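You operate a simulated robot arm through the tools that you are given. There is no shell and no other tool. Be economical: measure what you need, move in short steps, check, and stop when the job is done.

The job below is to be done with a simulated robot arm. You get a single attempt, and the scene is never put back.

Task
Measure the test door's front gap and tag it Pass or Rework.
Fine: grey block on the front ledge, selector on Door gap, one press of Run; put the block back; the printed limits decide the tag, which goes in the holder on the stand; all else at the test stand stays as it is; the box may be switched off at the end. Set down upright: grey gap block.

It is judged by the outcome, as a careful person would: the job done as asked, and still so three seconds after it is handed in. It fails if anything else is knocked over, pushed out of place, dropped, spilled or broken.

Robot
A 7-joint arm with a two-finger parallel gripper on a trunk, on a base that drives. Base frame: it is fixed to the floor where the robot stands at the start and does not move with it; the origin is under the middle of the robot, x ahead of it, y to its left, z up. Readings come in mm, rad, newtons and seconds.
With the tool pointing down near the work surface it reaches from about 100 to 400 mm from the robot's upright axis, wherever it stands. Its first joint turns from -2.897 to 2.897 rad. Places, roughly: black selector switch [600, -100, 900]; blue clip [750, -1750, 750]; blue valve handle [500, -800, 1400]; door edge lever [700, -1900, 700]; door lock pin [700, -1800, 1100]; door mirror [400, -1000, 1200]; front ledge [500, -800, 600]; green run button [700, -400, 900]; large switch pack [750, -1500, 750]; lock door plug [600, -800, 1000]; orange test stand [600, -1400, 800]; speaker door plug [600, -800, 1100]; stand lever [200, -600, 600]; striker knob [600, -2000, 900]; tag holder on the test stand [500, -2000, 1200]; test box down button [600, -300, 900]. Payload 1.57 kg.
Tool frame: the origin (TCP) lies between the finger pads and is the grasp point; the fingertips stand 30 mm ahead of it; z points along the fingers, y is the line along which they close. The gripper opens to 110 mm. The fingers are 24 mm wide and 12 mm thick; the gripper's body (48 by 112 mm) begins 78 mm behind the TCP.
Orientation is that of the tool frame in the base frame, as a unit quaternion [x, y, z, w]. With the fingers straight down and closing along the base's y, the tool's x points along the base's -x, its y along +y and its z along -z.

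Tools
- The arm moves only by the tool apply_moves. Its argument "motion" is a list of rows, each an object (a shift or turn left out is 0, a gripper value left out holds the last) with "dp": the shift along the tool's x, y, z in mm, a list of three; "rotation": the turn, a rotation vector about the tool's x, y, z in rad, a list of three; "hand": the opening, from 0 (shut) to 1 (fully open). In form: [{"dp": [tx, ty, tz], "rotation": [wx, wy, wz], "hand": hand}, ...]. A call has 1 to 20 rows; each row shifts and turns the commanded pose from where the row before left it, along the tool's axes as they then stand. Each row takes 0.2 s and may step no farther than 50 mm and 0.15 rad from the row before; otherwise, or with a gripper value out of range, the whole call is refused. Where a pose cannot be reached the arm comes as near as it can. A force on the tool above 40 N (or 10 N above the force at the start of the call, whichever is more), or a blocked arm, ends the call early, and 0.2 s more pass. The fingers move at their own pace (about 45 mm/s each) and stop on an object; they squeeze with about 43 N. The grip force told is the motor's: it shows also when the fingers shut on nothing. Time passes only in rows, and 0.2 s behind the last, so rows that do not move let the fingers close. It gives the time, the measured TCP pose, the force on the tool (base axes), the opening and the grip force at its end, in the units of the frame above (readings bear some noise), with the torque about the TCP (base axes, N m) and any sound that the robot's microphone picked up, and new pictures: "show" is both (left out), scene, wrist or none.
- Cameras (640 x 400 px; columns grow to the right, rows downward): "scene" is now at [10, 104.8, 1552]; the picture's right is [-0.49, -0.87, 0.00], its down [-0.61, 0.34, -0.72] and it looks along [0.63, -0.35, -0.69] (base axes); focal length 261 px, centre (320, 200). "wrist" rides on the gripper at [70, 16, -141] in the tool frame; the picture's right is [-0.23, 0.97, 0.00], its down [-0.86, -0.20, -0.48] and it looks along [-0.47, -0.11, 0.88] (tool axes); focal length 222 px, centre (320, 200). There is no depth. A picture from a camera that has moved, and an enlarged one, comes with that camera's place and axes in the base frame and with its lens. The place of the scene camera against the robot may be out by one fixed shift of up to 18 mm in any direction.
- slide_trunk(by): slides the trunk up (or, below 0, down) by that many mm; the arm and the scene camera ride with it, the base frame stays. It gives what a move gives, with no picture.
- base_move(legs): drives the robot by 1 to 6 legs, each [ahead, turn to the left] in mm and rad, along the robot's own axes; the way and the turn of a leg run together, so that a leg with both is an arc; at most 1500 mm and 3.142 rad a leg. The arm and the cameras ride along, it lands a little off, and it stops where it bumps. It gives what a move gives, and a new picture of the scene camera.
- aim_head(pan, tilt): turns the head with the scene camera to pan (to the left, within 2.705 rad either way) and tilt (down, from -0.506 to 1.204), counted from straight ahead of the robot. It gives what a move gives, and a new picture of the scene camera.
- zoom(camera, box): a new picture of the part [left, top, right, bottom] of that camera's present view, enlarged. No time passes.
- job_done(): hands the job in; it is judged then, once.

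Work in short steps. Places have to be worked out from the pictures, the camera data and where the tool is seen: move nearer, look again, correct. Check each grasp and each placing, and mend what went wrong. You have 120 turns and 260 pictures in all, those below and enlarged ones among them. Open the gripper and draw the arm clear of the work before you hand the job in, unless the task says otherwise; then end with one line.

The tools are called after "Emit:" by a JSON object that holds its "method" and its "body". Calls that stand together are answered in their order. apply_moves: Moves the arm, as the interface text tells. Its arguments: {"type":"object","properties":{"motion":{"type":"array"},"show":{"type":"string","enum":["both","scene","wrist","none"]}},"required":["motion"]} The other tools are called the same way: slide_trunk (by) slides the trunk up or down; base_move (legs) drives the base; aim_head (pan, tilt) turns the head that bears the scene camera; zoom (camera, box) takes an enlarged picture of a part of a camera's view; job_done () hands the job in.

At the start:

```text
time: 0.0
ee_pos: [466.9, -118.1, 1234.3]
tool_rot: [0.0, 1.0, 0.0, -0.001]
ft_force: [-0.5, 0.9, 0.4]
ft_torque: [0.02, 0.04, 0.03]
finger_gap: 110.0
gripper_force: 0.1
trunk travel left (down, up): [-500.0, 90.0]
robot x, y, heading: [3.6, -0.2, 0.002]
head pan, tilt: [-0.51, 0.768]
```

scene: 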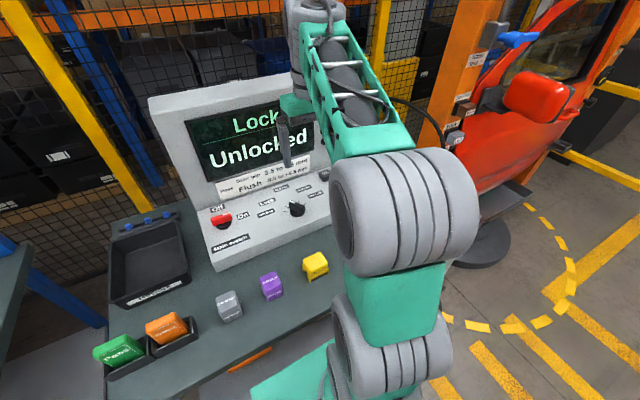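
wrist: 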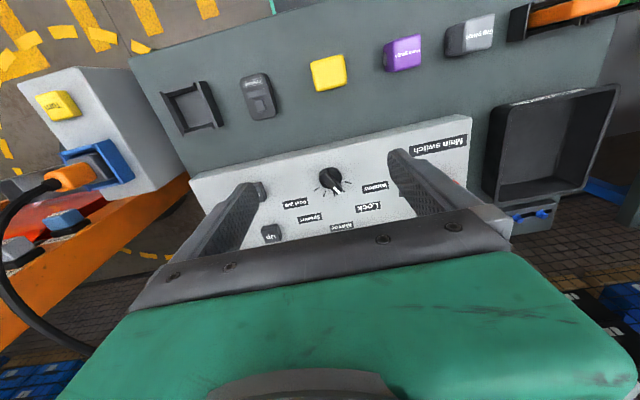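

The pictures show a test box with a selector, gauge blocks (grey, purple, yellow) and tags (Pass green, Rework orange). I zoom in to read the labels.

Emit:
{"method": "zoom", "body": {"camera": "scene", "box": [140, 80, 340, 280]}}

Emit:
{"method": "zoom", "body": {"camera": "wrist", "box": [20, 0, 520, 270]}}

Emit:
{"method": "zoom", "body": {"camera": "scene", "box": [80, 220, 340, 390]}}

Emit:
{"method": "aim_head", "body": {"pan": -1.2, "tilt": 0.4}}

```text
2.00 times, centred on (240, 180) of scene
camera zoom: at [10.0, 104.8, 1552.0], right [-0.49, -0.87, 0.0], down [-0.61, 0.34, -0.72], along [0.63, -0.35, -0.69], focal length 522 px, centre (480, 240)
```

zoom: 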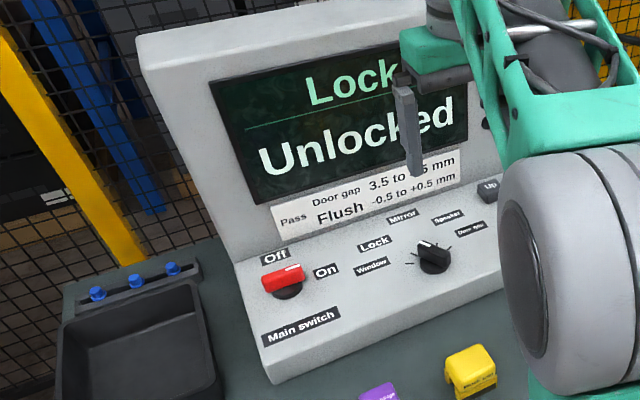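

```text
1.28 times, centred on (270, 135) of wrist
camera zoom: at [396.7, -101.4, 1375.8], right [0.23, 0.97, 0.0], down [0.86, -0.2, 0.48], along [0.47, -0.11, -0.88], focal length 284 px, centre (384, 283)
```

zoom: 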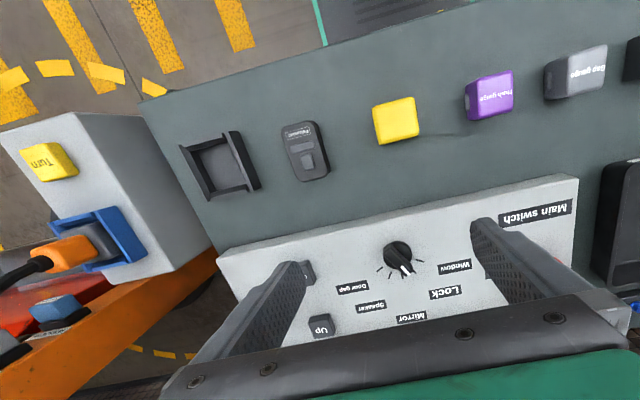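

```text
2.35 times, centred on (210, 305) of scene
camera zoom: at [10.0, 104.8, 1552.0], right [-0.49, -0.87, 0.0], down [-0.61, 0.34, -0.72], along [0.63, -0.35, -0.69], focal length 614 px, centre (579, -47)
```

zoom: 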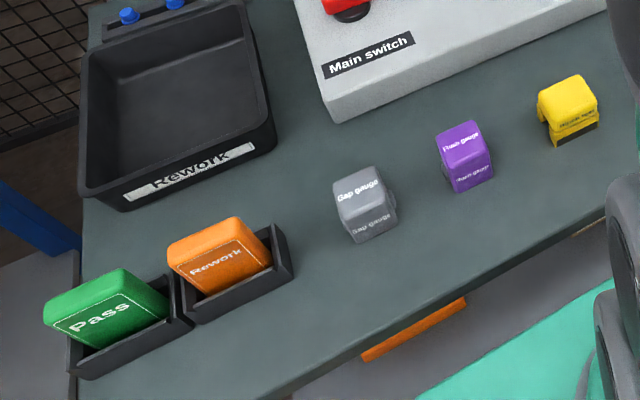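

```text
time: 1.1
ee_pos: [468.2, -117.0, 1234.7]
tool_rot: [0.0, 1.0, 0.0, 0.001]
ft_force: [0.1, -0.3, 0.4]
ft_torque: [0.01, 0.02, -0.02]
finger_gap: 110.3
gripper_force: 0.0
trunk travel left (down, up): [-500.0, 90.0]
robot x, y, heading: [0.1, 1.9, -0.004]
head pan, tilt: [-1.201, 0.4]
camera scene: at [-28.0, 58.6, 1584.5], right [-0.93, -0.36, 0.0], down [-0.14, 0.36, -0.92], along [0.33, -0.86, -0.39], focal length 261 px, centre (320, 200)
```

scene: 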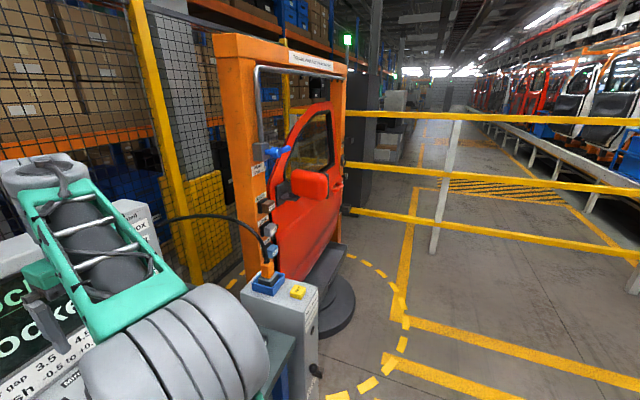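

The door stands behind a pedestal with a "Turn" button. I zoom in on it.

Emit:
{"method": "zoom", "body": {"camera": "scene", "box": [200, 20, 360, 180]}}

Emit:
{"method": "zoom", "body": {"camera": "scene", "box": [220, 160, 380, 340]}}

```text
2.50 times, centred on (280, 100) of scene
camera zoom: at [-28.0, 58.6, 1584.5], right [-0.93, -0.36, 0.0], down [-0.14, 0.36, -0.92], along [0.33, -0.86, -0.39], focal length 653 px, centre (420, 450)
```

zoom: 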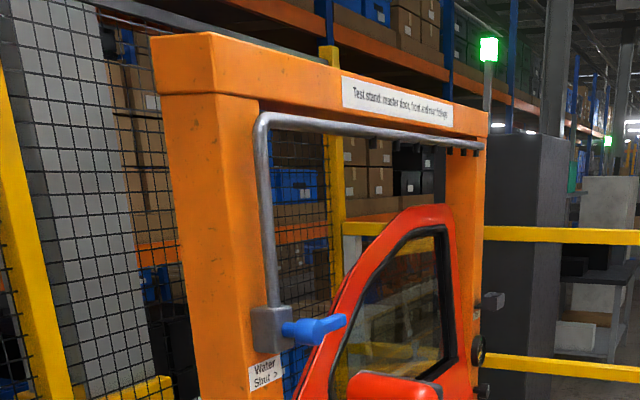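

```text
2.22 times, centred on (300, 250) of scene
camera zoom: at [-28.0, 58.6, 1584.5], right [-0.93, -0.36, 0.0], down [-0.14, 0.36, -0.92], along [0.33, -0.86, -0.39], focal length 580 px, centre (364, 89)
```

zoom: 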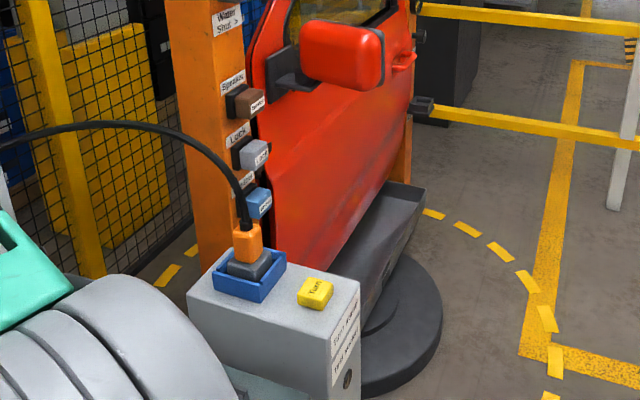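

The pedestal stands between me and the door, so I look around and behind before driving.

Emit:
{"method": "aim_head", "body": {"pan": -2.3, "tilt": 0.6}}

Emit:
{"method": "aim_head", "body": {"pan": -1.2, "tilt": 0.9}}

```text
time: 2.4
ee_pos: [467.0, -117.5, 1233.9]
tool_rot: [0.0, 1.0, 0.0, 0.0]
ft_force: [0.4, 0.0, 0.5]
ft_torque: [-0.01, 0.0, -0.02]
finger_gap: 110.1
gripper_force: 0.1
trunk travel left (down, up): [-500.0, 90.0]
robot x, y, heading: [2.8, -3.3, 0.003]
head pan, tilt: [-2.3, 0.6]
camera scene: at [-120.5, 79.0, 1566.3], right [-0.75, 0.67, 0.0], down [0.38, 0.42, -0.83], along [-0.55, -0.62, -0.56], focal length 261 px, centre (320, 200)
```

scene: 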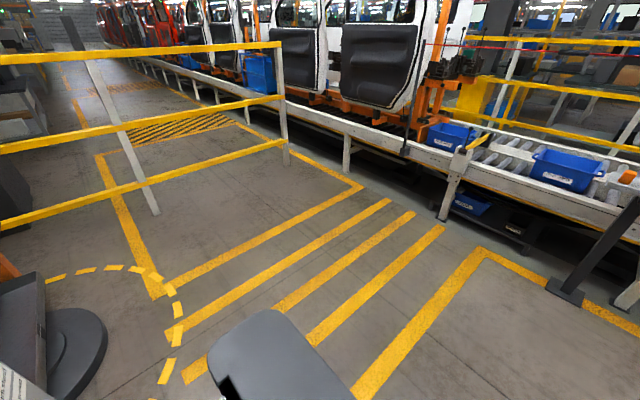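

```text
time: 3.7
ee_pos: [467.4, -116.7, 1233.9]
tool_rot: [0.0, 1.0, 0.0, 0.0]
ft_force: [0.0, -0.2, 0.2]
ft_torque: [0.0, -0.02, 0.0]
finger_gap: 110.0
gripper_force: 0.0
trunk travel left (down, up): [-500.0, 90.0]
robot x, y, heading: [-1.8, 0.3, 0.001]
head pan, tilt: [-1.201, 0.901]
camera scene: at [-34.3, 74.5, 1541.6], right [-0.93, -0.36, 0.0], down [-0.28, 0.73, -0.62], along [0.22, -0.58, -0.78], focal length 261 px, centre (320, 200)
```

scene: 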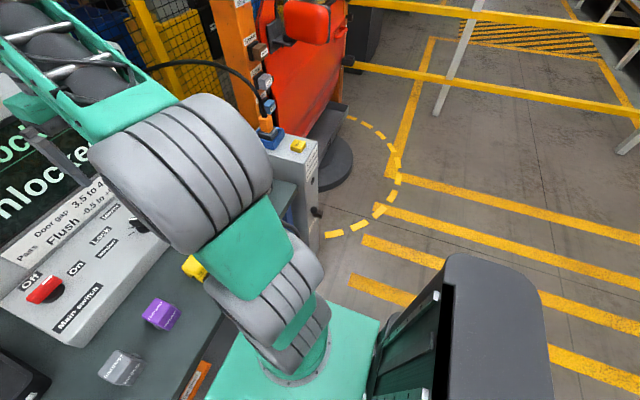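

The grey block triangulates to about (390, 169, 890). I move the hand toward it, staying high, to look with the wrist camera.

Emit:
{"method": "apply_moves", "body": {"motion": [{"dp": [30, 45, 0]}, {"dp": [20, 45, 0]}, {"dp": [10, 45, 0]}, {"dp": [10, 45, 0]}, {"dp": [5, 45, 0]}, {"dp": [0, 45, 40]}, {"dp": [0, 20, 40]}, {"dp": [0, 0, 0]}], "show": "wrist"}}

Emit:
{"method": "aim_head", "body": {"pan": -0.2, "tilt": 0.8}}

```text
refused: row 1 steps farther than a row can; nothing moved
```

```text
time: 5.0
ee_pos: [467.3, -117.0, 1233.9]
tool_rot: [0.001, 1.0, 0.0, 0.0]
ft_force: [0.3, -0.3, -0.6]
ft_torque: [0.01, -0.01, -0.03]
finger_gap: 110.0
gripper_force: 0.1
trunk travel left (down, up): [-500.0, 90.0]
robot x, y, heading: [-3.0, -0.7, -0.002]
head pan, tilt: [-0.201, 0.799]
camera scene: at [17.4, 128.8, 1549.5], right [-0.2, -0.98, 0.0], down [-0.7, 0.14, -0.7], along [0.68, -0.14, -0.72], focal length 261 px, centre (320, 200)
```

scene: 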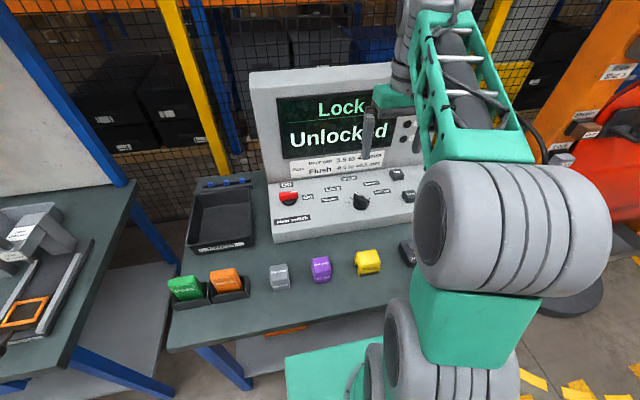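

Row norm exceeded 50 mm; I resend with smaller steps.

Emit:
{"method": "apply_moves", "body": {"motion": [{"dp": [22, 43, 0]}, {"dp": [22, 43, 0]}, {"dp": [10, 45, 0]}, {"dp": [10, 45, 0]}, {"dp": [5, 45, 0]}, {"dp": [3, 40, 28]}, {"dp": [0, 25, 40]}, {"dp": [0, 0, 0]}], "show": "both"}}

```text
time: 6.8
ee_pos: [394.8, 170.9, 1166.6]
tool_rot: [0.0, 1.0, 0.0, 0.0]
ft_force: [0.1, -0.4, -0.4]
ft_torque: [0.01, 0.03, -0.02]
finger_gap: 110.0
gripper_force: 0.1
trunk travel left (down, up): [-500.0, 90.0]
robot x, y, heading: [-2.4, 1.5, 0.003]
head pan, tilt: [-0.201, 0.799]
camera scene: at [17.6, 129.0, 1549.5], right [-0.2, -0.98, 0.0], down [-0.7, 0.14, -0.7], along [0.68, -0.14, -0.72], focal length 261 px, centre (320, 200)
camera wrist: at [324.6, 186.6, 1307.5], right [0.23, 0.97, 0.0], down [0.86, -0.2, 0.48], along [0.47, -0.11, -0.88], focal length 222 px, centre (320, 200)
```

scene: 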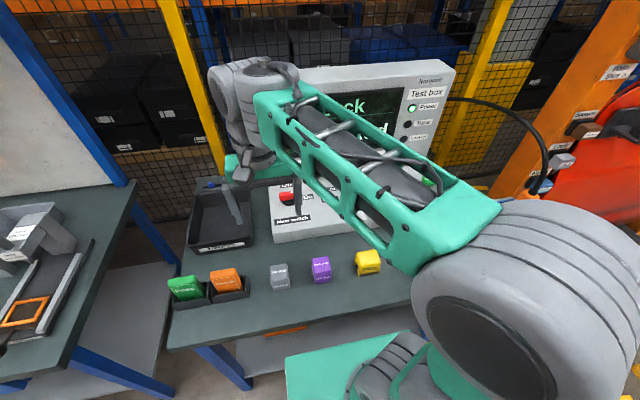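
wrist: 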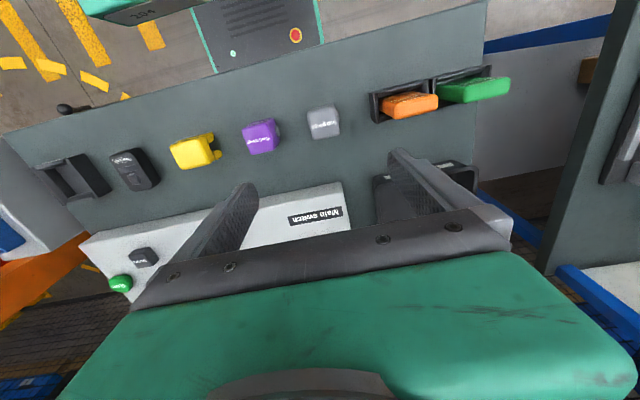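

The block is almost directly under the tool at about (393,176). I zoom to see its yaw and size.

Emit:
{"method": "zoom", "body": {"camera": "wrist", "box": [220, 70, 420, 195]}}

Emit:
{"method": "zoom", "body": {"camera": "scene", "box": [240, 235, 400, 335]}}

```text
3.20 times, centred on (320, 132) of wrist
camera zoom: at [324.6, 186.6, 1307.5], right [0.23, 0.97, 0.0], down [0.86, -0.2, 0.48], along [0.47, -0.11, -0.88], focal length 711 px, centre (320, 416)
```

zoom: 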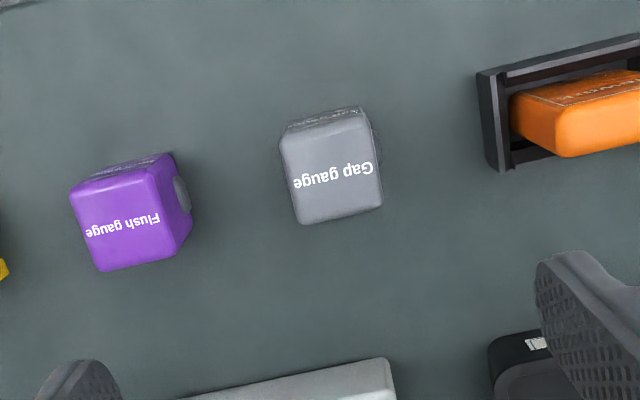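

```text
4.00 times, centred on (320, 285) of scene
camera zoom: at [17.6, 129.0, 1549.5], right [-0.2, -0.98, 0.0], down [-0.7, 0.14, -0.7], along [0.68, -0.14, -0.72], focal length 1044 px, centre (320, -140)
```

zoom: 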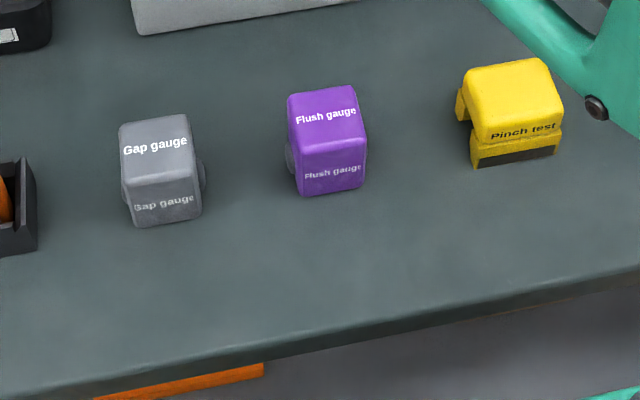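

Block's yaw is about zero and its sides face ±y. I descend partway above it, at (393,177).

Emit:
{"method": "apply_moves", "body": {"motion": [{"dp": [1, 6, 40]}, {"dp": [0, 0, 50]}, {"dp": [0, 0, 50]}, {"dp": [0, 0, 50]}, {"dp": [0, 0, 0]}], "show": "both"}}

```text
time: 8.0
ee_pos: [391.9, 173.6, 977.6]
tool_rot: [0.0, 1.0, 0.001, 0.0]
ft_force: [0.9, 0.6, 0.6]
ft_torque: [0.01, -0.04, -0.01]
finger_gap: 109.9
gripper_force: 0.0
trunk travel left (down, up): [-500.0, 90.0]
robot x, y, heading: [-0.4, 1.9, -0.003]
head pan, tilt: [-0.201, 0.799]
camera scene: at [17.6, 129.0, 1549.4], right [-0.2, -0.98, 0.0], down [-0.7, 0.14, -0.7], along [0.68, -0.14, -0.72], focal length 261 px, centre (320, 200)
camera wrist: at [320.6, 190.6, 1117.8], right [0.23, 0.97, 0.0], down [0.85, -0.2, 0.48], along [0.47, -0.11, -0.88], focal length 222 px, centre (320, 200)
```

scene: 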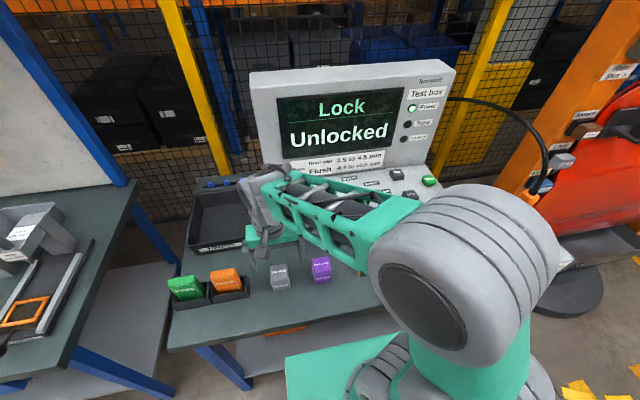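
wrist: 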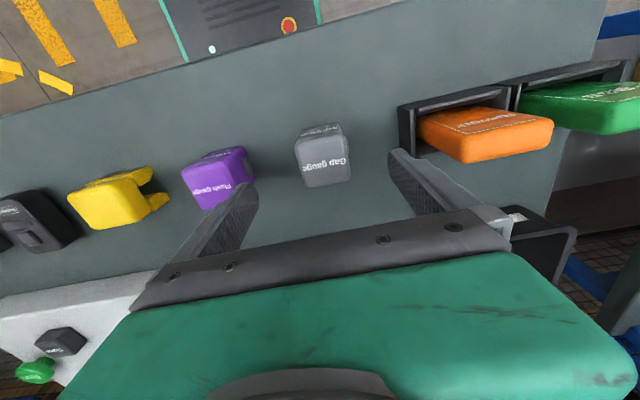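

I zoom to pin the block's height by parallax.

Emit:
{"method": "zoom", "body": {"camera": "wrist", "box": [240, 100, 420, 212]}}

Emit:
{"method": "zoom", "body": {"camera": "scene", "box": [220, 220, 350, 301]}}

```text
3.56 times, centred on (330, 156) of wrist
camera zoom: at [320.6, 190.6, 1117.8], right [0.23, 0.97, 0.0], down [0.85, -0.2, 0.48], along [0.47, -0.11, -0.88], focal length 790 px, centre (284, 356)
```

zoom: 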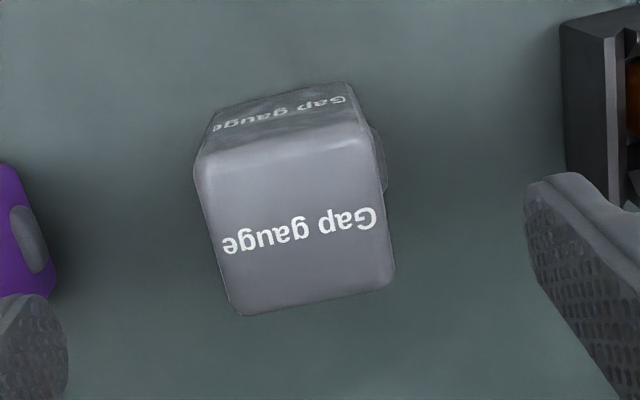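

```text
4.92 times, centred on (285, 260) of scene
camera zoom: at [17.6, 129.0, 1549.4], right [-0.2, -0.98, 0.0], down [-0.7, 0.14, -0.7], along [0.68, -0.14, -0.72], focal length 1285 px, centre (492, -98)
```

zoom: 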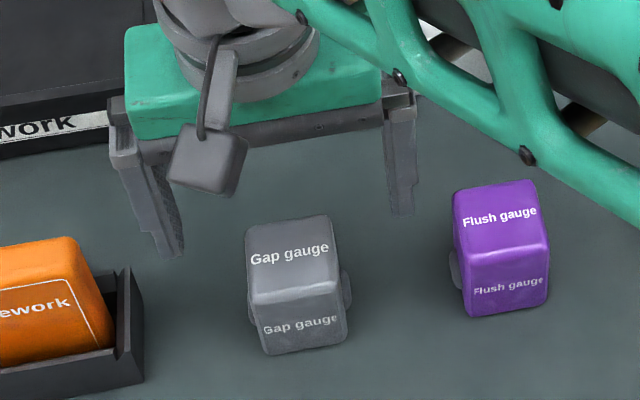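

Top of the block is near z≈911 with centre (394,177). I narrow the fingers to keep clear of the purple gauge and lower to TCP z≈903.

Emit:
{"method": "apply_moves", "body": {"motion": [{"dp": [-2, 4, 0], "hand": 0.78}, {"dp": [0, 0, 20]}, {"dp": [0, 0, 25]}, {"dp": [0, 0, 15]}, {"dp": [0, 0, 13]}, {"dp": [0, 0, 0]}], "show": "both"}}

```text
time: 9.4
ee_pos: [395.1, 178.7, 903.5]
tool_rot: [-0.001, 1.0, -0.001, 0.0]
ft_force: [-0.8, 0.7, -1.1]
ft_torque: [0.0, -0.03, 0.01]
finger_gap: 85.6
gripper_force: 0.1
trunk travel left (down, up): [-500.0, 90.0]
robot x, y, heading: [-0.7, 0.9, 0.003]
head pan, tilt: [-0.201, 0.799]
camera scene: at [17.5, 129.0, 1549.4], right [-0.2, -0.98, 0.0], down [-0.7, 0.14, -0.7], along [0.68, -0.14, -0.72], focal length 261 px, centre (320, 200)
camera wrist: at [324.7, 195.4, 1045.0], right [0.23, 0.97, 0.0], down [0.86, -0.2, 0.48], along [0.47, -0.11, -0.88], focal length 222 px, centre (320, 200)
```

scene: 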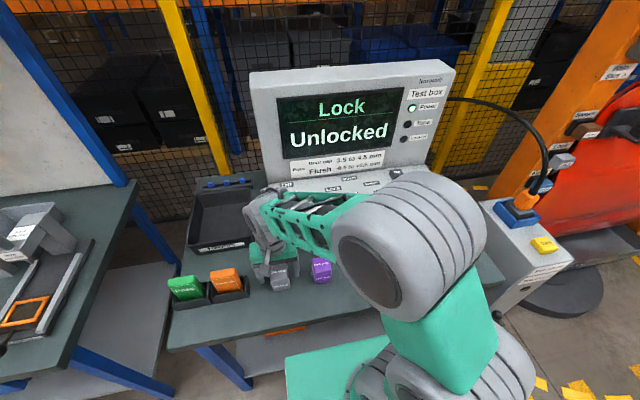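
wrist: 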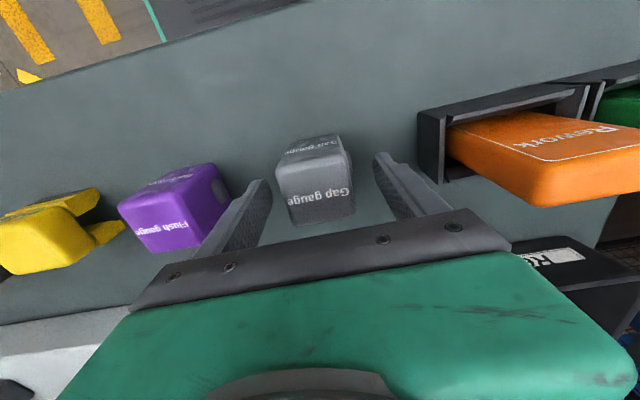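

Alignment looks right; I lower 8 mm more and close on the block.

Emit:
{"method": "apply_moves", "body": {"motion": [{"dp": [0, 0, 8]}, {"hand": 0}, {"hand": 0}, {"hand": 0}, {"hand": 0}], "show": "wrist"}}

```text
time: 10.6
ee_pos: [394.9, 179.4, 895.5]
tool_rot: [0.0, 1.0, 0.001, 0.0]
ft_force: [-0.3, -0.8, 0.8]
ft_torque: [-0.07, 0.03, 0.01]
finger_gap: 59.5
gripper_force: 35.6
trunk travel left (down, up): [-500.0, 90.0]
robot x, y, heading: [-1.4, 2.3, 0.0]
head pan, tilt: [-0.201, 0.799]
camera wrist: at [324.8, 195.2, 1037.0], right [0.23, 0.97, 0.0], down [0.86, -0.2, 0.48], along [0.47, -0.11, -0.88], focal length 222 px, centre (320, 200)
```

wrist: 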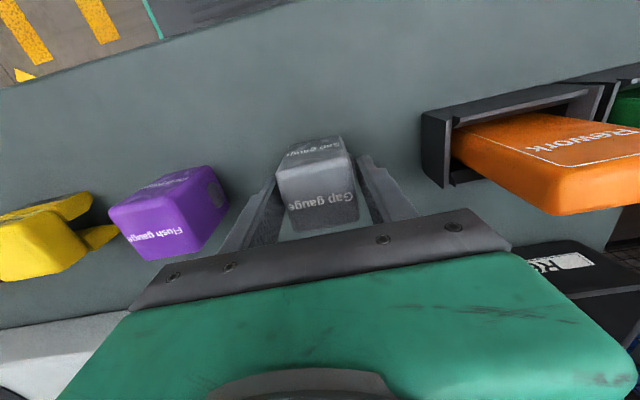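

Gripped at 59.5 mm. I lift it and check it hangs straight.

Emit:
{"method": "apply_moves", "body": {"motion": [{"dp": [0, 0, -20]}, {"dp": [0, 0, -40]}, {"dp": [0, 0, -50]}, {"dp": [0, 0, -50]}, {"dp": [0, 0, -50]}, {"dp": [0, 0, -50]}, {"dp": [0, 0, 0]}], "show": "wrist"}}

```text
time: 12.2
ee_pos: [398.2, 180.4, 1154.2]
tool_rot: [0.0, 1.0, 0.0, 0.0]
ft_force: [0.3, 0.0, -0.3]
ft_torque: [-0.02, -0.04, -0.01]
finger_gap: 0.0
gripper_force: 21.2
trunk travel left (down, up): [-500.0, 90.0]
robot x, y, heading: [1.6, -4.9, 0.001]
head pan, tilt: [-0.201, 0.799]
camera wrist: at [327.7, 196.3, 1295.7], right [0.23, 0.97, 0.0], down [0.86, -0.2, 0.48], along [0.47, -0.11, -0.88], focal length 222 px, centre (320, 200)
```

wrist: 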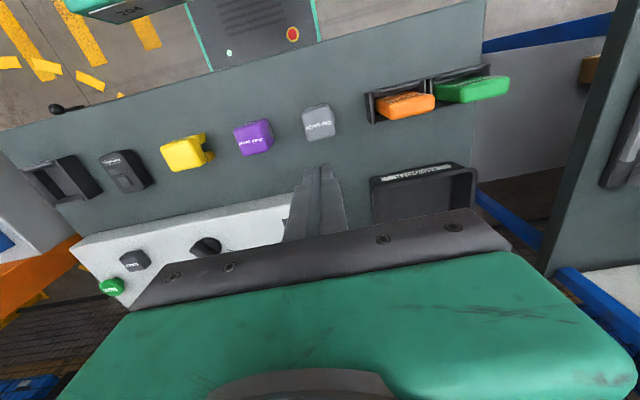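

The fingers slipped off and the block stayed on the table. I zoom in to see its state and the discs' position.

Emit:
{"method": "zoom", "body": {"camera": "wrist", "box": [240, 70, 400, 170]}}

Emit:
{"method": "zoom", "body": {"camera": "scene", "box": [220, 220, 350, 301]}}

```text
4.00 times, centred on (320, 120) of wrist
camera zoom: at [327.7, 196.3, 1295.7], right [0.23, 0.97, 0.0], down [0.86, -0.2, 0.48], along [0.47, -0.11, -0.88], focal length 888 px, centre (320, 520)
```

zoom: 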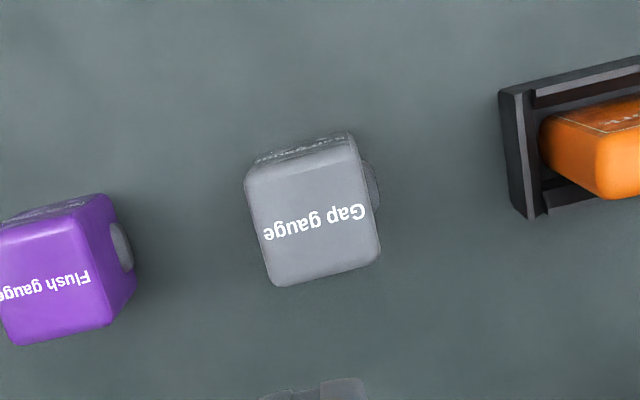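

```text
4.92 times, centred on (285, 260) of scene
camera zoom: at [17.4, 128.9, 1549.4], right [-0.2, -0.98, 0.0], down [-0.7, 0.14, -0.7], along [0.68, -0.14, -0.72], focal length 1285 px, centre (492, -98)
```

zoom: 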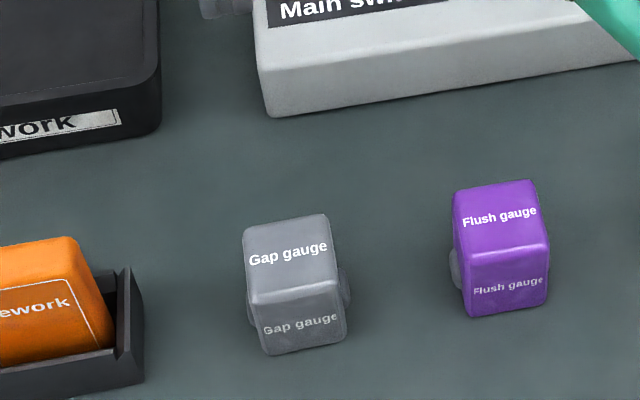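

The block is only about 2° turned, still at centre ≈(391,178.5). The grip was too high and forward on the domed discs; I re-approach lower and centred on the discs.

Emit:
{"method": "apply_moves", "body": {"motion": [{"dp": [5, -1, 0], "hand": 0.78}, {"dp": [2, -1, 50]}, {"dp": [0, 0, 50]}, {"dp": [0, 0, 50]}, {"dp": [0, 0, 50]}, {"dp": [0, 0, 40]}, {"dp": [0, 0, 16]}, {"dp": [0, 0, 6]}, {"dp": [0, 0, 6]}, {"dp": [0, 0, 0]}], "show": "both"}}

```text
time: 14.4
ee_pos: [388.9, 176.4, 887.6]
tool_rot: [-0.001, 1.0, 0.0, 0.0]
ft_force: [-0.8, 0.1, -0.6]
ft_torque: [-0.03, -0.02, 0.03]
finger_gap: 85.5
gripper_force: 0.0
trunk travel left (down, up): [-500.0, 90.0]
robot x, y, heading: [3.3, -2.8, 0.0]
head pan, tilt: [-0.201, 0.799]
camera scene: at [17.5, 129.0, 1549.4], right [-0.2, -0.98, 0.0], down [-0.7, 0.14, -0.7], along [0.68, -0.14, -0.72], focal length 261 px, centre (320, 200)
camera wrist: at [318.5, 192.5, 1029.2], right [0.23, 0.97, 0.0], down [0.86, -0.2, 0.48], along [0.47, -0.11, -0.88], focal length 222 px, centre (320, 200)
```

scene: 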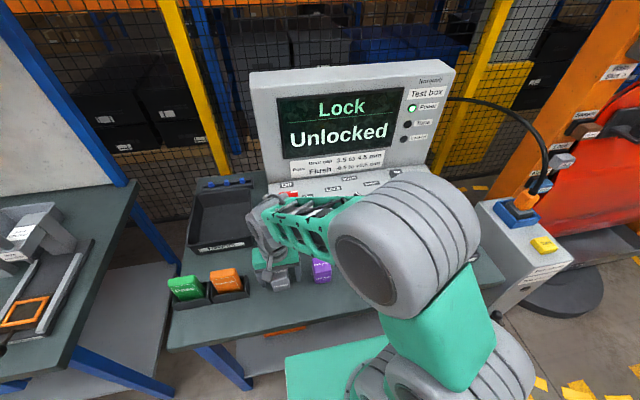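
wrist: 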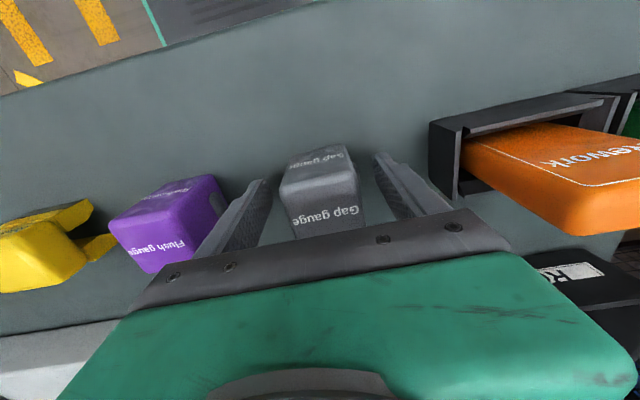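

No table contact yet at 887. I zoom in on the tips.

Emit:
{"method": "zoom", "body": {"camera": "scene", "box": [230, 230, 350, 305]}}

Emit:
{"method": "zoom", "body": {"camera": "wrist", "box": [220, 110, 460, 260]}}

```text
5.33 times, centred on (290, 268) of scene
camera zoom: at [17.5, 129.0, 1549.4], right [-0.2, -0.98, 0.0], down [-0.7, 0.14, -0.7], along [0.68, -0.14, -0.72], focal length 1392 px, centre (480, -160)
```

zoom: 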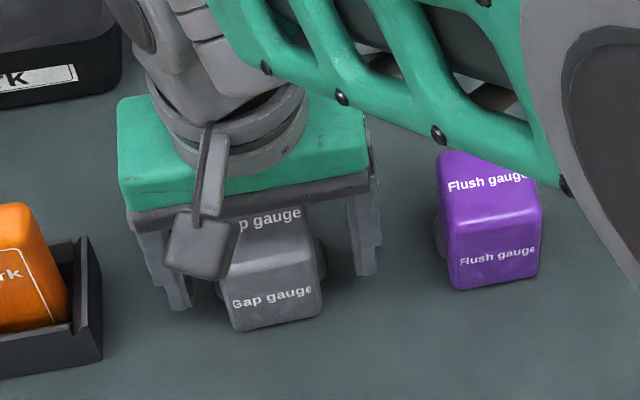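

```text
2.67 times, centred on (340, 185) of wrist
camera zoom: at [318.5, 192.5, 1029.2], right [0.23, 0.97, 0.0], down [0.86, -0.2, 0.48], along [0.47, -0.11, -0.88], focal length 592 px, centre (267, 240)
```

zoom: 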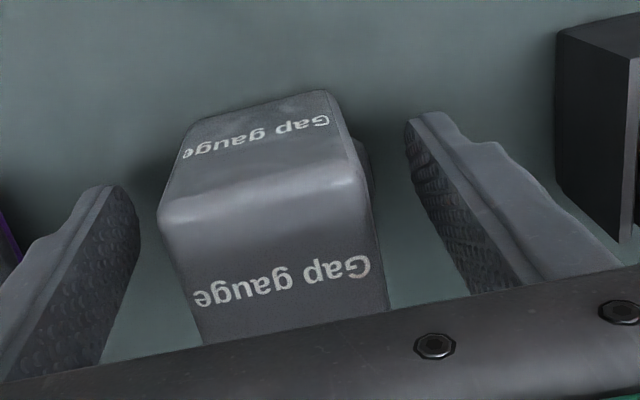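

I close here, lower and more centred, then lift very slowly by 10 mm and check.

Emit:
{"method": "apply_moves", "body": {"motion": [{"dp": [-2, 2, 3]}, {"hand": 0}, {"hand": 0}, {"hand": 0}, {"hand": 0}, {"hand": 0}, {"hand": 0}, {"dp": [0, 0, -3]}, {"dp": [0, 0, -3]}, {"dp": [0, 0, -4]}, {"dp": [0, 0, 0]}], "show": "wrist"}}

```text
time: 16.8
ee_pos: [390.8, 178.5, 894.9]
tool_rot: [0.0, 1.0, 0.0, 0.0]
ft_force: [-0.1, -0.1, -2.4]
ft_torque: [0.0, 0.0, 0.05]
finger_gap: 59.6
gripper_force: 42.7
trunk travel left (down, up): [-500.0, 90.0]
robot x, y, heading: [2.0, 1.2, -0.001]
head pan, tilt: [-0.201, 0.799]
camera wrist: at [320.5, 194.9, 1035.9], right [0.23, 0.97, 0.0], down [0.86, -0.2, 0.48], along [0.47, -0.11, -0.88], focal length 222 px, centre (320, 200)
```

wrist: 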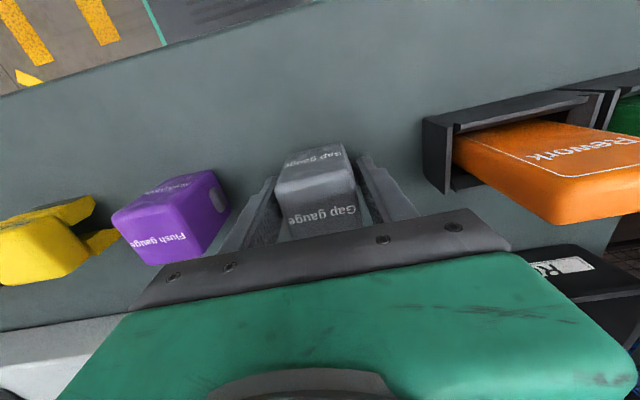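

Weight of about 2.4 N shows and the grip holds. I lift on gradually.

Emit:
{"method": "apply_moves", "body": {"motion": [{"dp": [0, 0, -10]}, {"dp": [0, 0, -20]}, {"dp": [0, 0, -30]}, {"dp": [0, 0, -40]}, {"dp": [0, 0, -40]}, {"dp": [0, 0, -40]}, {"dp": [0, 0, -40]}, {"dp": [0, 0, -40]}, {"dp": [0, 0, -20]}, {"dp": [0, 0, 0]}], "show": "both"}}

```text
time: 19.0
ee_pos: [389.8, 177.1, 1175.0]
tool_rot: [0.0, 1.0, 0.0, 0.0]
ft_force: [-0.4, 0.3, -2.1]
ft_torque: [-0.02, 0.04, 0.02]
finger_gap: 59.4
gripper_force: 43.3
trunk travel left (down, up): [-500.0, 90.0]
robot x, y, heading: [-2.8, 4.3, -0.002]
head pan, tilt: [-0.201, 0.799]
camera scene: at [17.6, 129.0, 1549.4], right [-0.2, -0.98, 0.0], down [-0.7, 0.14, -0.7], along [0.68, -0.14, -0.72], focal length 261 px, centre (320, 200)
camera wrist: at [320.8, 194.3, 1315.7], right [0.23, 0.97, 0.0], down [0.86, -0.2, 0.48], along [0.47, -0.11, -0.88], focal length 222 px, centre (320, 200)
```

scene: 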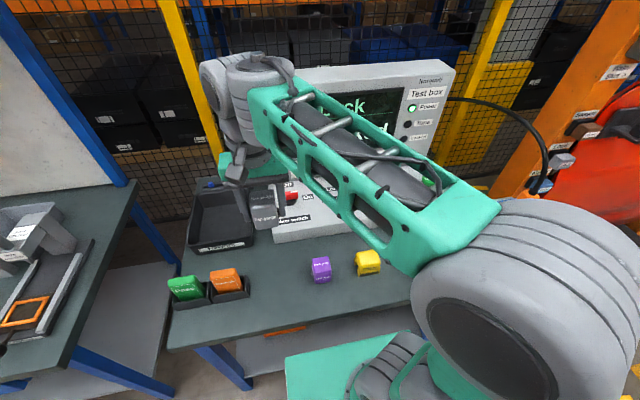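
wrist: 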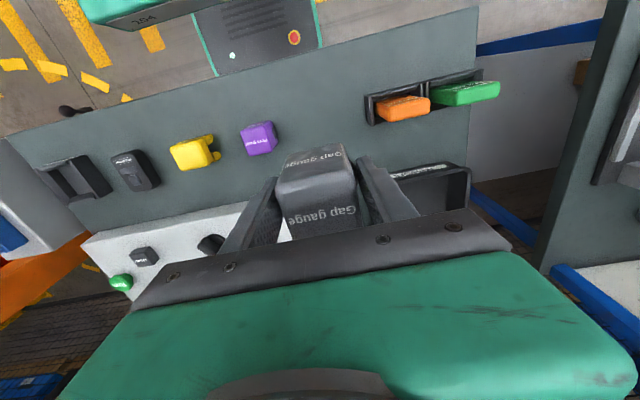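

Block is held firmly. I back off, turn right and drive along toward the door, then look left.

Emit:
{"method": "base_move", "body": {"legs": [[-350, 0], [0, -1.571], [900, 0]]}}

Emit:
{"method": "aim_head", "body": {"pan": 1.4, "tilt": 0.5}}

```text
time: 29.5
ee_pos: [-208.6, -1291.7, 1175.1]
tool_rot: [0.717, 0.697, 0.0, 0.001]
ft_force: [0.4, 0.3, -2.1]
ft_torque: [0.01, -0.01, 0.01]
finger_gap: 59.2
gripper_force: 42.4
trunk travel left (down, up): [-500.0, 90.0]
robot x, y, heading: [-372.0, -896.3, -1.603]
head pan, tilt: [-0.201, 0.799]
camera scene: at [-238.5, -927.9, 1549.4], right [-0.97, 0.23, 0.0], down [0.16, 0.7, -0.7], along [-0.16, -0.68, -0.72], focal length 261 px, centre (320, 200)
```

scene: 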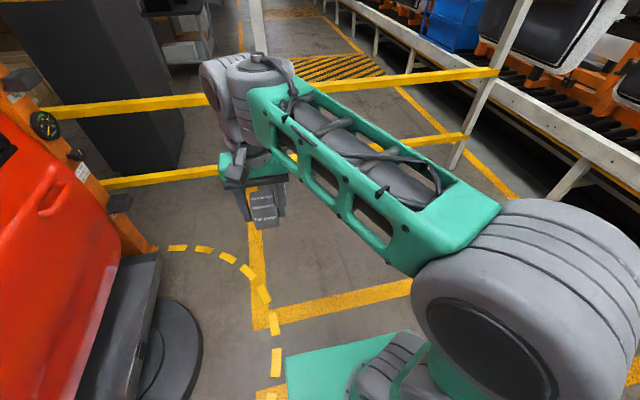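

```text
time: 31.1
ee_pos: [-208.2, -1290.9, 1174.9]
tool_rot: [0.717, 0.697, 0.0, -0.001]
ft_force: [-1.1, 0.1, -2.3]
ft_torque: [0.0, 0.05, 0.01]
finger_gap: 59.2
gripper_force: 42.9
trunk travel left (down, up): [-500.0, 90.0]
robot x, y, heading: [-374.0, -894.0, -1.604]
head pan, tilt: [1.4, 0.499]
camera scene: at [-131.0, -867.3, 1575.4], right [-0.2, -0.98, 0.0], down [-0.47, 0.1, -0.88], along [0.86, -0.17, -0.48], focal length 261 px, centre (320, 200)
```

scene: 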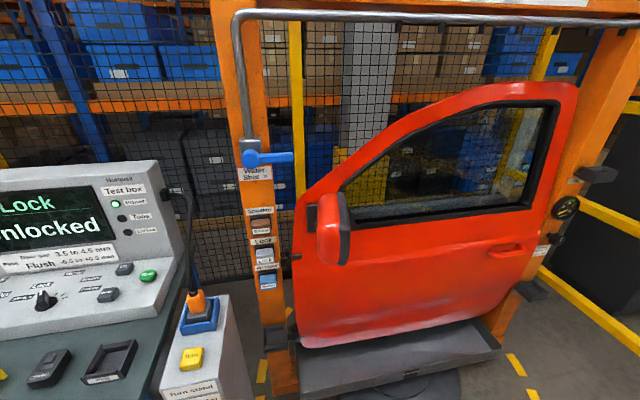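

Now the door is in full view. I zoom in on its front edge, rear edge and lower left for the ledge and tag holder.

Emit:
{"method": "zoom", "body": {"camera": "scene", "box": [225, 200, 385, 400]}}

Emit:
{"method": "zoom", "body": {"camera": "scene", "box": [480, 150, 640, 350]}}

Emit:
{"method": "zoom", "body": {"camera": "scene", "box": [0, 160, 230, 400]}}

```text
2.00 times, centred on (305, 300) of scene
camera zoom: at [-131.0, -867.3, 1575.4], right [-0.2, -0.98, 0.0], down [-0.47, 0.1, -0.88], along [0.86, -0.17, -0.48], focal length 522 px, centre (350, 0)
```

zoom: 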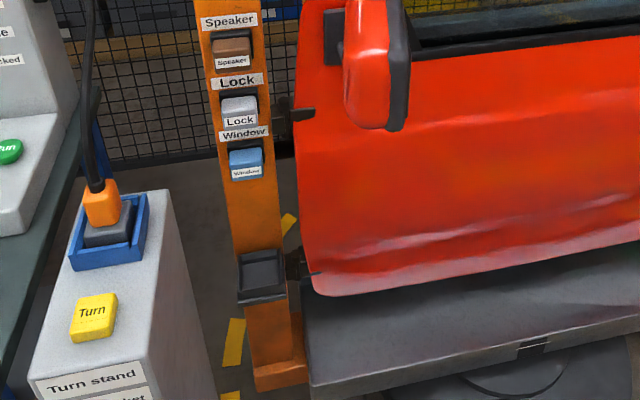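

```text
2.00 times, centred on (560, 250) of scene
camera zoom: at [-131.0, -867.3, 1575.4], right [-0.2, -0.98, 0.0], down [-0.47, 0.1, -0.88], along [0.86, -0.17, -0.48], focal length 522 px, centre (-160, 100)
```

zoom: 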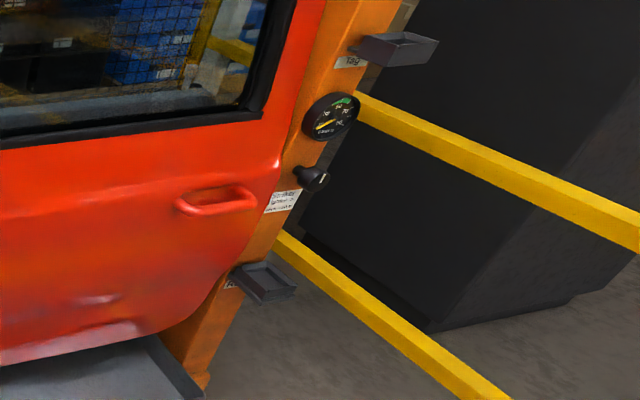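

```text
1.67 times, centred on (115, 280) of scene
camera zoom: at [-131.0, -867.3, 1575.4], right [-0.2, -0.98, 0.0], down [-0.47, 0.1, -0.88], along [0.86, -0.17, -0.48], focal length 435 px, centre (662, 67)
```

zoom: 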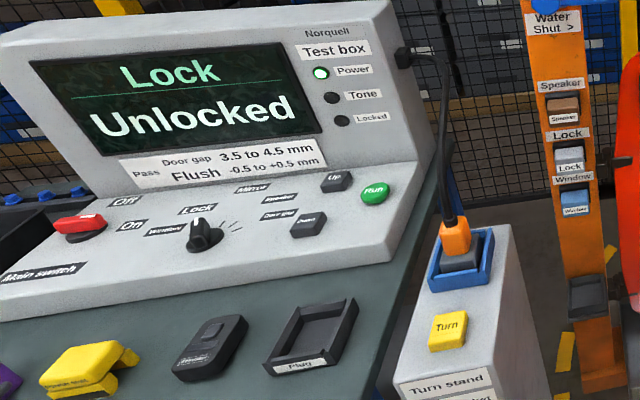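

The Door gap limits are 3.5 to 4.5 mm; the front ledge is on the near orange post at about (540,-815,600), and the tag holder is on the far post. I check the floor, pedestal and my own footprint.

Emit:
{"method": "aim_head", "body": {"pan": 1.7, "tilt": 1.1}}

Emit:
{"method": "aim_head", "body": {"pan": 0.6, "tilt": 1.1}}

```text
time: 32.1
ee_pos: [-208.1, -1291.8, 1174.7]
tool_rot: [0.718, 0.696, 0.0, 0.0]
ft_force: [-0.1, -0.8, -2.4]
ft_torque: [-0.01, 0.02, -0.01]
finger_gap: 59.6
gripper_force: 42.9
trunk travel left (down, up): [-500.0, 90.0]
robot x, y, heading: [-376.0, -898.9, -1.6]
head pan, tilt: [1.7, 1.1]
camera scene: at [-157.2, -842.8, 1527.7], right [0.1, -0.99, 0.0], down [-0.89, -0.09, -0.45], along [0.45, 0.05, -0.89], focal length 261 px, centre (320, 200)
```

scene: 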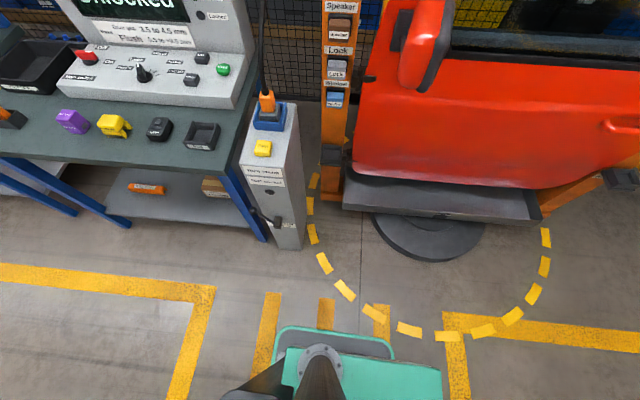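

```text
time: 33.5
ee_pos: [-207.4, -1290.8, 1173.8]
tool_rot: [0.717, 0.697, 0.0, 0.0]
ft_force: [-1.2, 0.5, -1.7]
ft_torque: [0.04, 0.02, 0.02]
finger_gap: 59.6
gripper_force: 43.5
trunk travel left (down, up): [-500.0, 90.0]
robot x, y, heading: [-372.4, -891.9, -1.599]
head pan, tilt: [0.6, 1.1]
camera scene: at [-185.9, -902.2, 1527.7], right [-0.84, -0.54, 0.0], down [-0.48, 0.75, -0.45], along [0.25, -0.38, -0.89], focal length 261 px, centre (320, 200)
```

scene: 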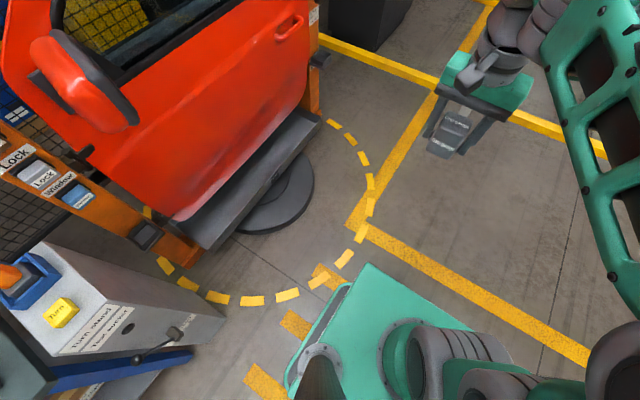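

The base footprint is large (half-width ~240, front ~350), so I'll most likely reach the ledge sideways. I swing the arm to my left (toward +x) with the tool yaw back to its table orientation.

Emit:
{"method": "apply_moves", "body": {"motion": [{"dp": [20.4, 42.4, 0], "rotation": [0, 0, -0.11]}, {"dp": [20.4, 42.4, 0], "rotation": [0, 0, -0.11]}, {"dp": [20.4, 42.4, 0], "rotation": [0, 0, -0.11]}, {"dp": [20.4, 42.4, 0], "rotation": [0, 0, -0.11]}, {"dp": [20.4, 42.4, 0], "rotation": [0, 0, -0.11]}, {"dp": [20.4, 42.4, 0], "rotation": [0, 0, -0.11]}, {"dp": [20.4, 42.4, 0], "rotation": [0, 0, -0.11]}, {"dp": [20.4, 42.4, 0], "rotation": [0, 0, -0.11]}, {"dp": [20.4, 42.4, 0], "rotation": [0, 0, -0.11]}, {"dp": [20.4, 42.4, 0], "rotation": [0, 0, -0.11]}, {"dp": [20.4, 42.4, 0], "rotation": [0, 0, -0.11]}, {"dp": [20.4, 42.4, 0], "rotation": [0, 0, -0.11]}, {"dp": [20.4, 42.4, 0], "rotation": [0, 0, -0.11]}, {"dp": [20.4, 42.4, 0], "rotation": [0, 0, -0.11]}, {"dp": [10, 22, 0], "rotation": [0, 0, -0.06]}, {"dp": [0, 0, 0]}], "show": "none"}}

Emit:
{"method": "slide_trunk", "body": {"by": -260}}

Emit:
{"method": "aim_head", "body": {"pan": 1.5, "tilt": 0.5}}

```text
time: 36.6
ee_pos: [71.9, -818.3, 1188.3]
tool_rot: [0.107, 0.994, 0.004, 0.012]
ft_force: [-1.1, -0.6, -1.2]
ft_torque: [-0.03, -0.01, -0.01]
finger_gap: 59.2
gripper_force: 42.9
trunk travel left (down, up): [-500.0, 90.0]
robot x, y, heading: [-375.6, -896.5, -1.605]
head pan, tilt: [0.6, 1.1]
stopped in row 15: the arm was blocked; the commanded pose is now the measured one
```

```text
time: 39.3
ee_pos: [72.1, -818.0, 926.2]
tool_rot: [0.107, 0.994, 0.005, 0.011]
ft_force: [0.0, -0.5, -1.6]
ft_torque: [0.03, 0.03, 0.02]
finger_gap: 59.2
gripper_force: 42.8
trunk travel left (down, up): [-240.0, 350.0]
robot x, y, heading: [-375.2, -895.7, -1.604]
head pan, tilt: [0.6, 1.1]
```

```text
time: 40.5
ee_pos: [71.2, -816.5, 927.0]
tool_rot: [0.107, 0.994, 0.005, 0.011]
ft_force: [0.5, -0.2, -2.0]
ft_torque: [-0.03, 0.05, 0.0]
finger_gap: 59.5
gripper_force: 42.9
trunk travel left (down, up): [-240.0, 350.0]
robot x, y, heading: [-375.8, -895.4, -1.6]
head pan, tilt: [1.499, 0.499]
camera scene: at [-129.5, -858.3, 1315.3], right [-0.1, -0.99, 0.0], down [-0.48, 0.05, -0.88], along [0.87, -0.09, -0.48], focal length 261 px, centre (320, 200)
```

scene: 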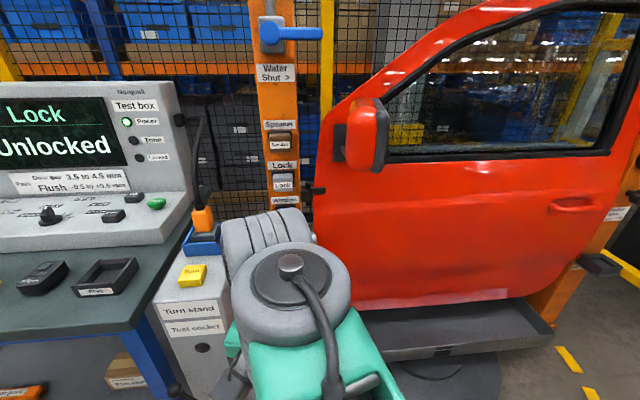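

The arm got blocked at about 100° left (the mast sits rear-left of me), but 454 mm reach with tool down works. I test how far out it goes toward +x at ledge-relative height.

Emit:
{"method": "apply_moves", "body": {"motion": [{"dp": [-30, -25, 15], "rotation": [0, 0, -0.05]}, {"dp": [-40, -10, 15], "rotation": [0, 0, -0.05]}, {"dp": [-40, -10, 15], "rotation": [0, 0, -0.05]}, {"dp": [-40, 0, 0], "rotation": [0, 0, -0.05]}, {"dp": [-40, 0, 0]}, {"dp": [0, 0, 0]}], "show": "both"}}

```text
time: 41.9
ee_pos: [247.4, -879.3, 882.5]
tool_rot: [0.005, 1.0, 0.004, 0.011]
ft_force: [1.1, -0.2, -2.4]
ft_torque: [0.0, 0.01, -0.01]
finger_gap: 59.3
gripper_force: 43.2
out of reach, approached as far as the arm can: row 5
trunk travel left (down, up): [-240.0, 350.0]
robot x, y, heading: [-371.3, -894.2, -1.61]
head pan, tilt: [1.499, 0.499]
camera scene: at [-128.8, -858.3, 1315.2], right [-0.1, -0.99, 0.0], down [-0.48, 0.05, -0.88], along [0.87, -0.09, -0.48], focal length 261 px, centre (320, 200)
camera wrist: at [173.5, -863.4, 1022.5], right [0.24, 0.97, 0.01], down [0.84, -0.21, 0.5], along [0.48, -0.11, -0.87], focal length 222 px, centre (320, 200)
```

scene: 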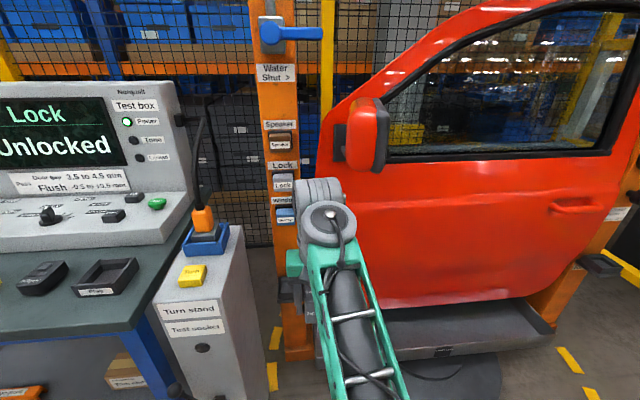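
wrist: 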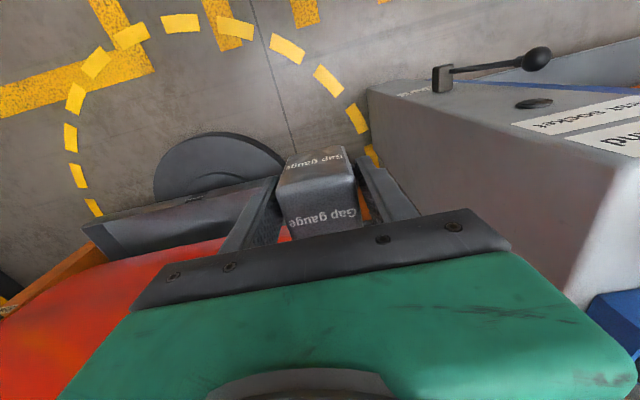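

Excellent: with the tool down the arm reaches ~619 mm. So I can stand at about (-40,-930) beside the stand. First I retract the arm and swing it toward my front.

Emit:
{"method": "apply_moves", "body": {"motion": [{"dp": [49, 0, -5]}, {"dp": [49, 0, -5]}, {"dp": [49, 0, -5]}, {"dp": [0.8, -46.7, 0], "rotation": [0, 0, 0.1]}, {"dp": [0.8, -46.7, 0], "rotation": [0, 0, 0.1]}, {"dp": [0.8, -46.7, 0], "rotation": [0, 0, 0.1]}, {"dp": [0.8, -46.7, 0], "rotation": [0, 0, 0.1]}, {"dp": [0.8, -46.7, 0], "rotation": [0, 0, 0.1]}, {"dp": [0.8, -46.7, 0], "rotation": [0, 0, 0.1]}, {"dp": [0.8, -46.7, 0], "rotation": [0, 0, 0.1]}, {"dp": [0.8, -46.7, 0], "rotation": [0, 0, 0.1]}, {"dp": [0.8, -46.7, 0], "rotation": [0, 0, 0.1]}, {"dp": [0.8, -46.7, 0], "rotation": [0, 0, 0.1]}, {"dp": [0.8, -46.7, 0], "rotation": [0, 0, 0.1]}, {"dp": [0.8, -46.7, 0], "rotation": [0, 0, 0.1]}, {"dp": [0, 0, 0]}], "show": "scene"}}

Emit:
{"method": "zoom", "body": {"camera": "scene", "box": [240, 240, 360, 400]}}

```text
time: 45.3
ee_pos: [-191.0, -1318.2, 882.6]
tool_rot: [0.569, 0.822, 0.011, 0.008]
ft_force: [0.0, -0.1, -1.9]
ft_torque: [-0.01, 0.02, -0.02]
finger_gap: 59.2
gripper_force: 43.4
trunk travel left (down, up): [-240.0, 350.0]
robot x, y, heading: [-374.6, -892.6, -1.601]
head pan, tilt: [1.499, 0.499]
camera scene: at [-129.7, -858.5, 1315.4], right [-0.1, -0.99, 0.0], down [-0.48, 0.05, -0.88], along [0.87, -0.09, -0.48], focal length 261 px, centre (320, 200)
```

scene: 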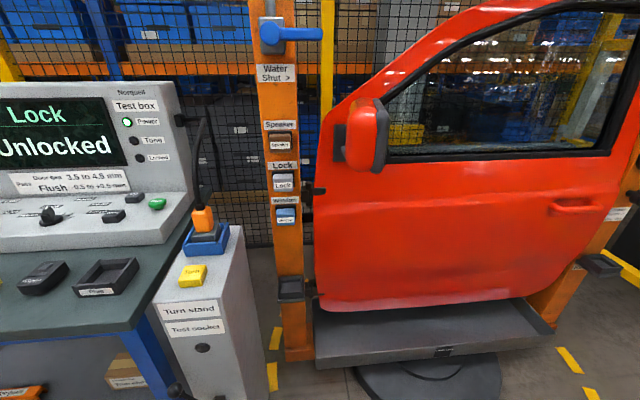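

```text
2.50 times, centred on (300, 320) of scene
camera zoom: at [-129.7, -858.5, 1315.4], right [-0.1, -0.99, 0.0], down [-0.48, 0.05, -0.88], along [0.87, -0.09, -0.48], focal length 653 px, centre (370, -100)
```

zoom: 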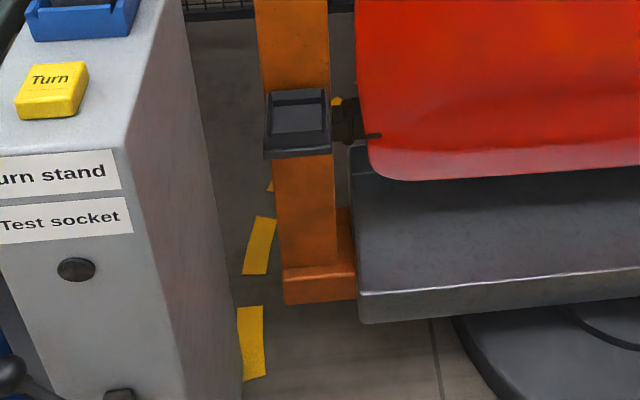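

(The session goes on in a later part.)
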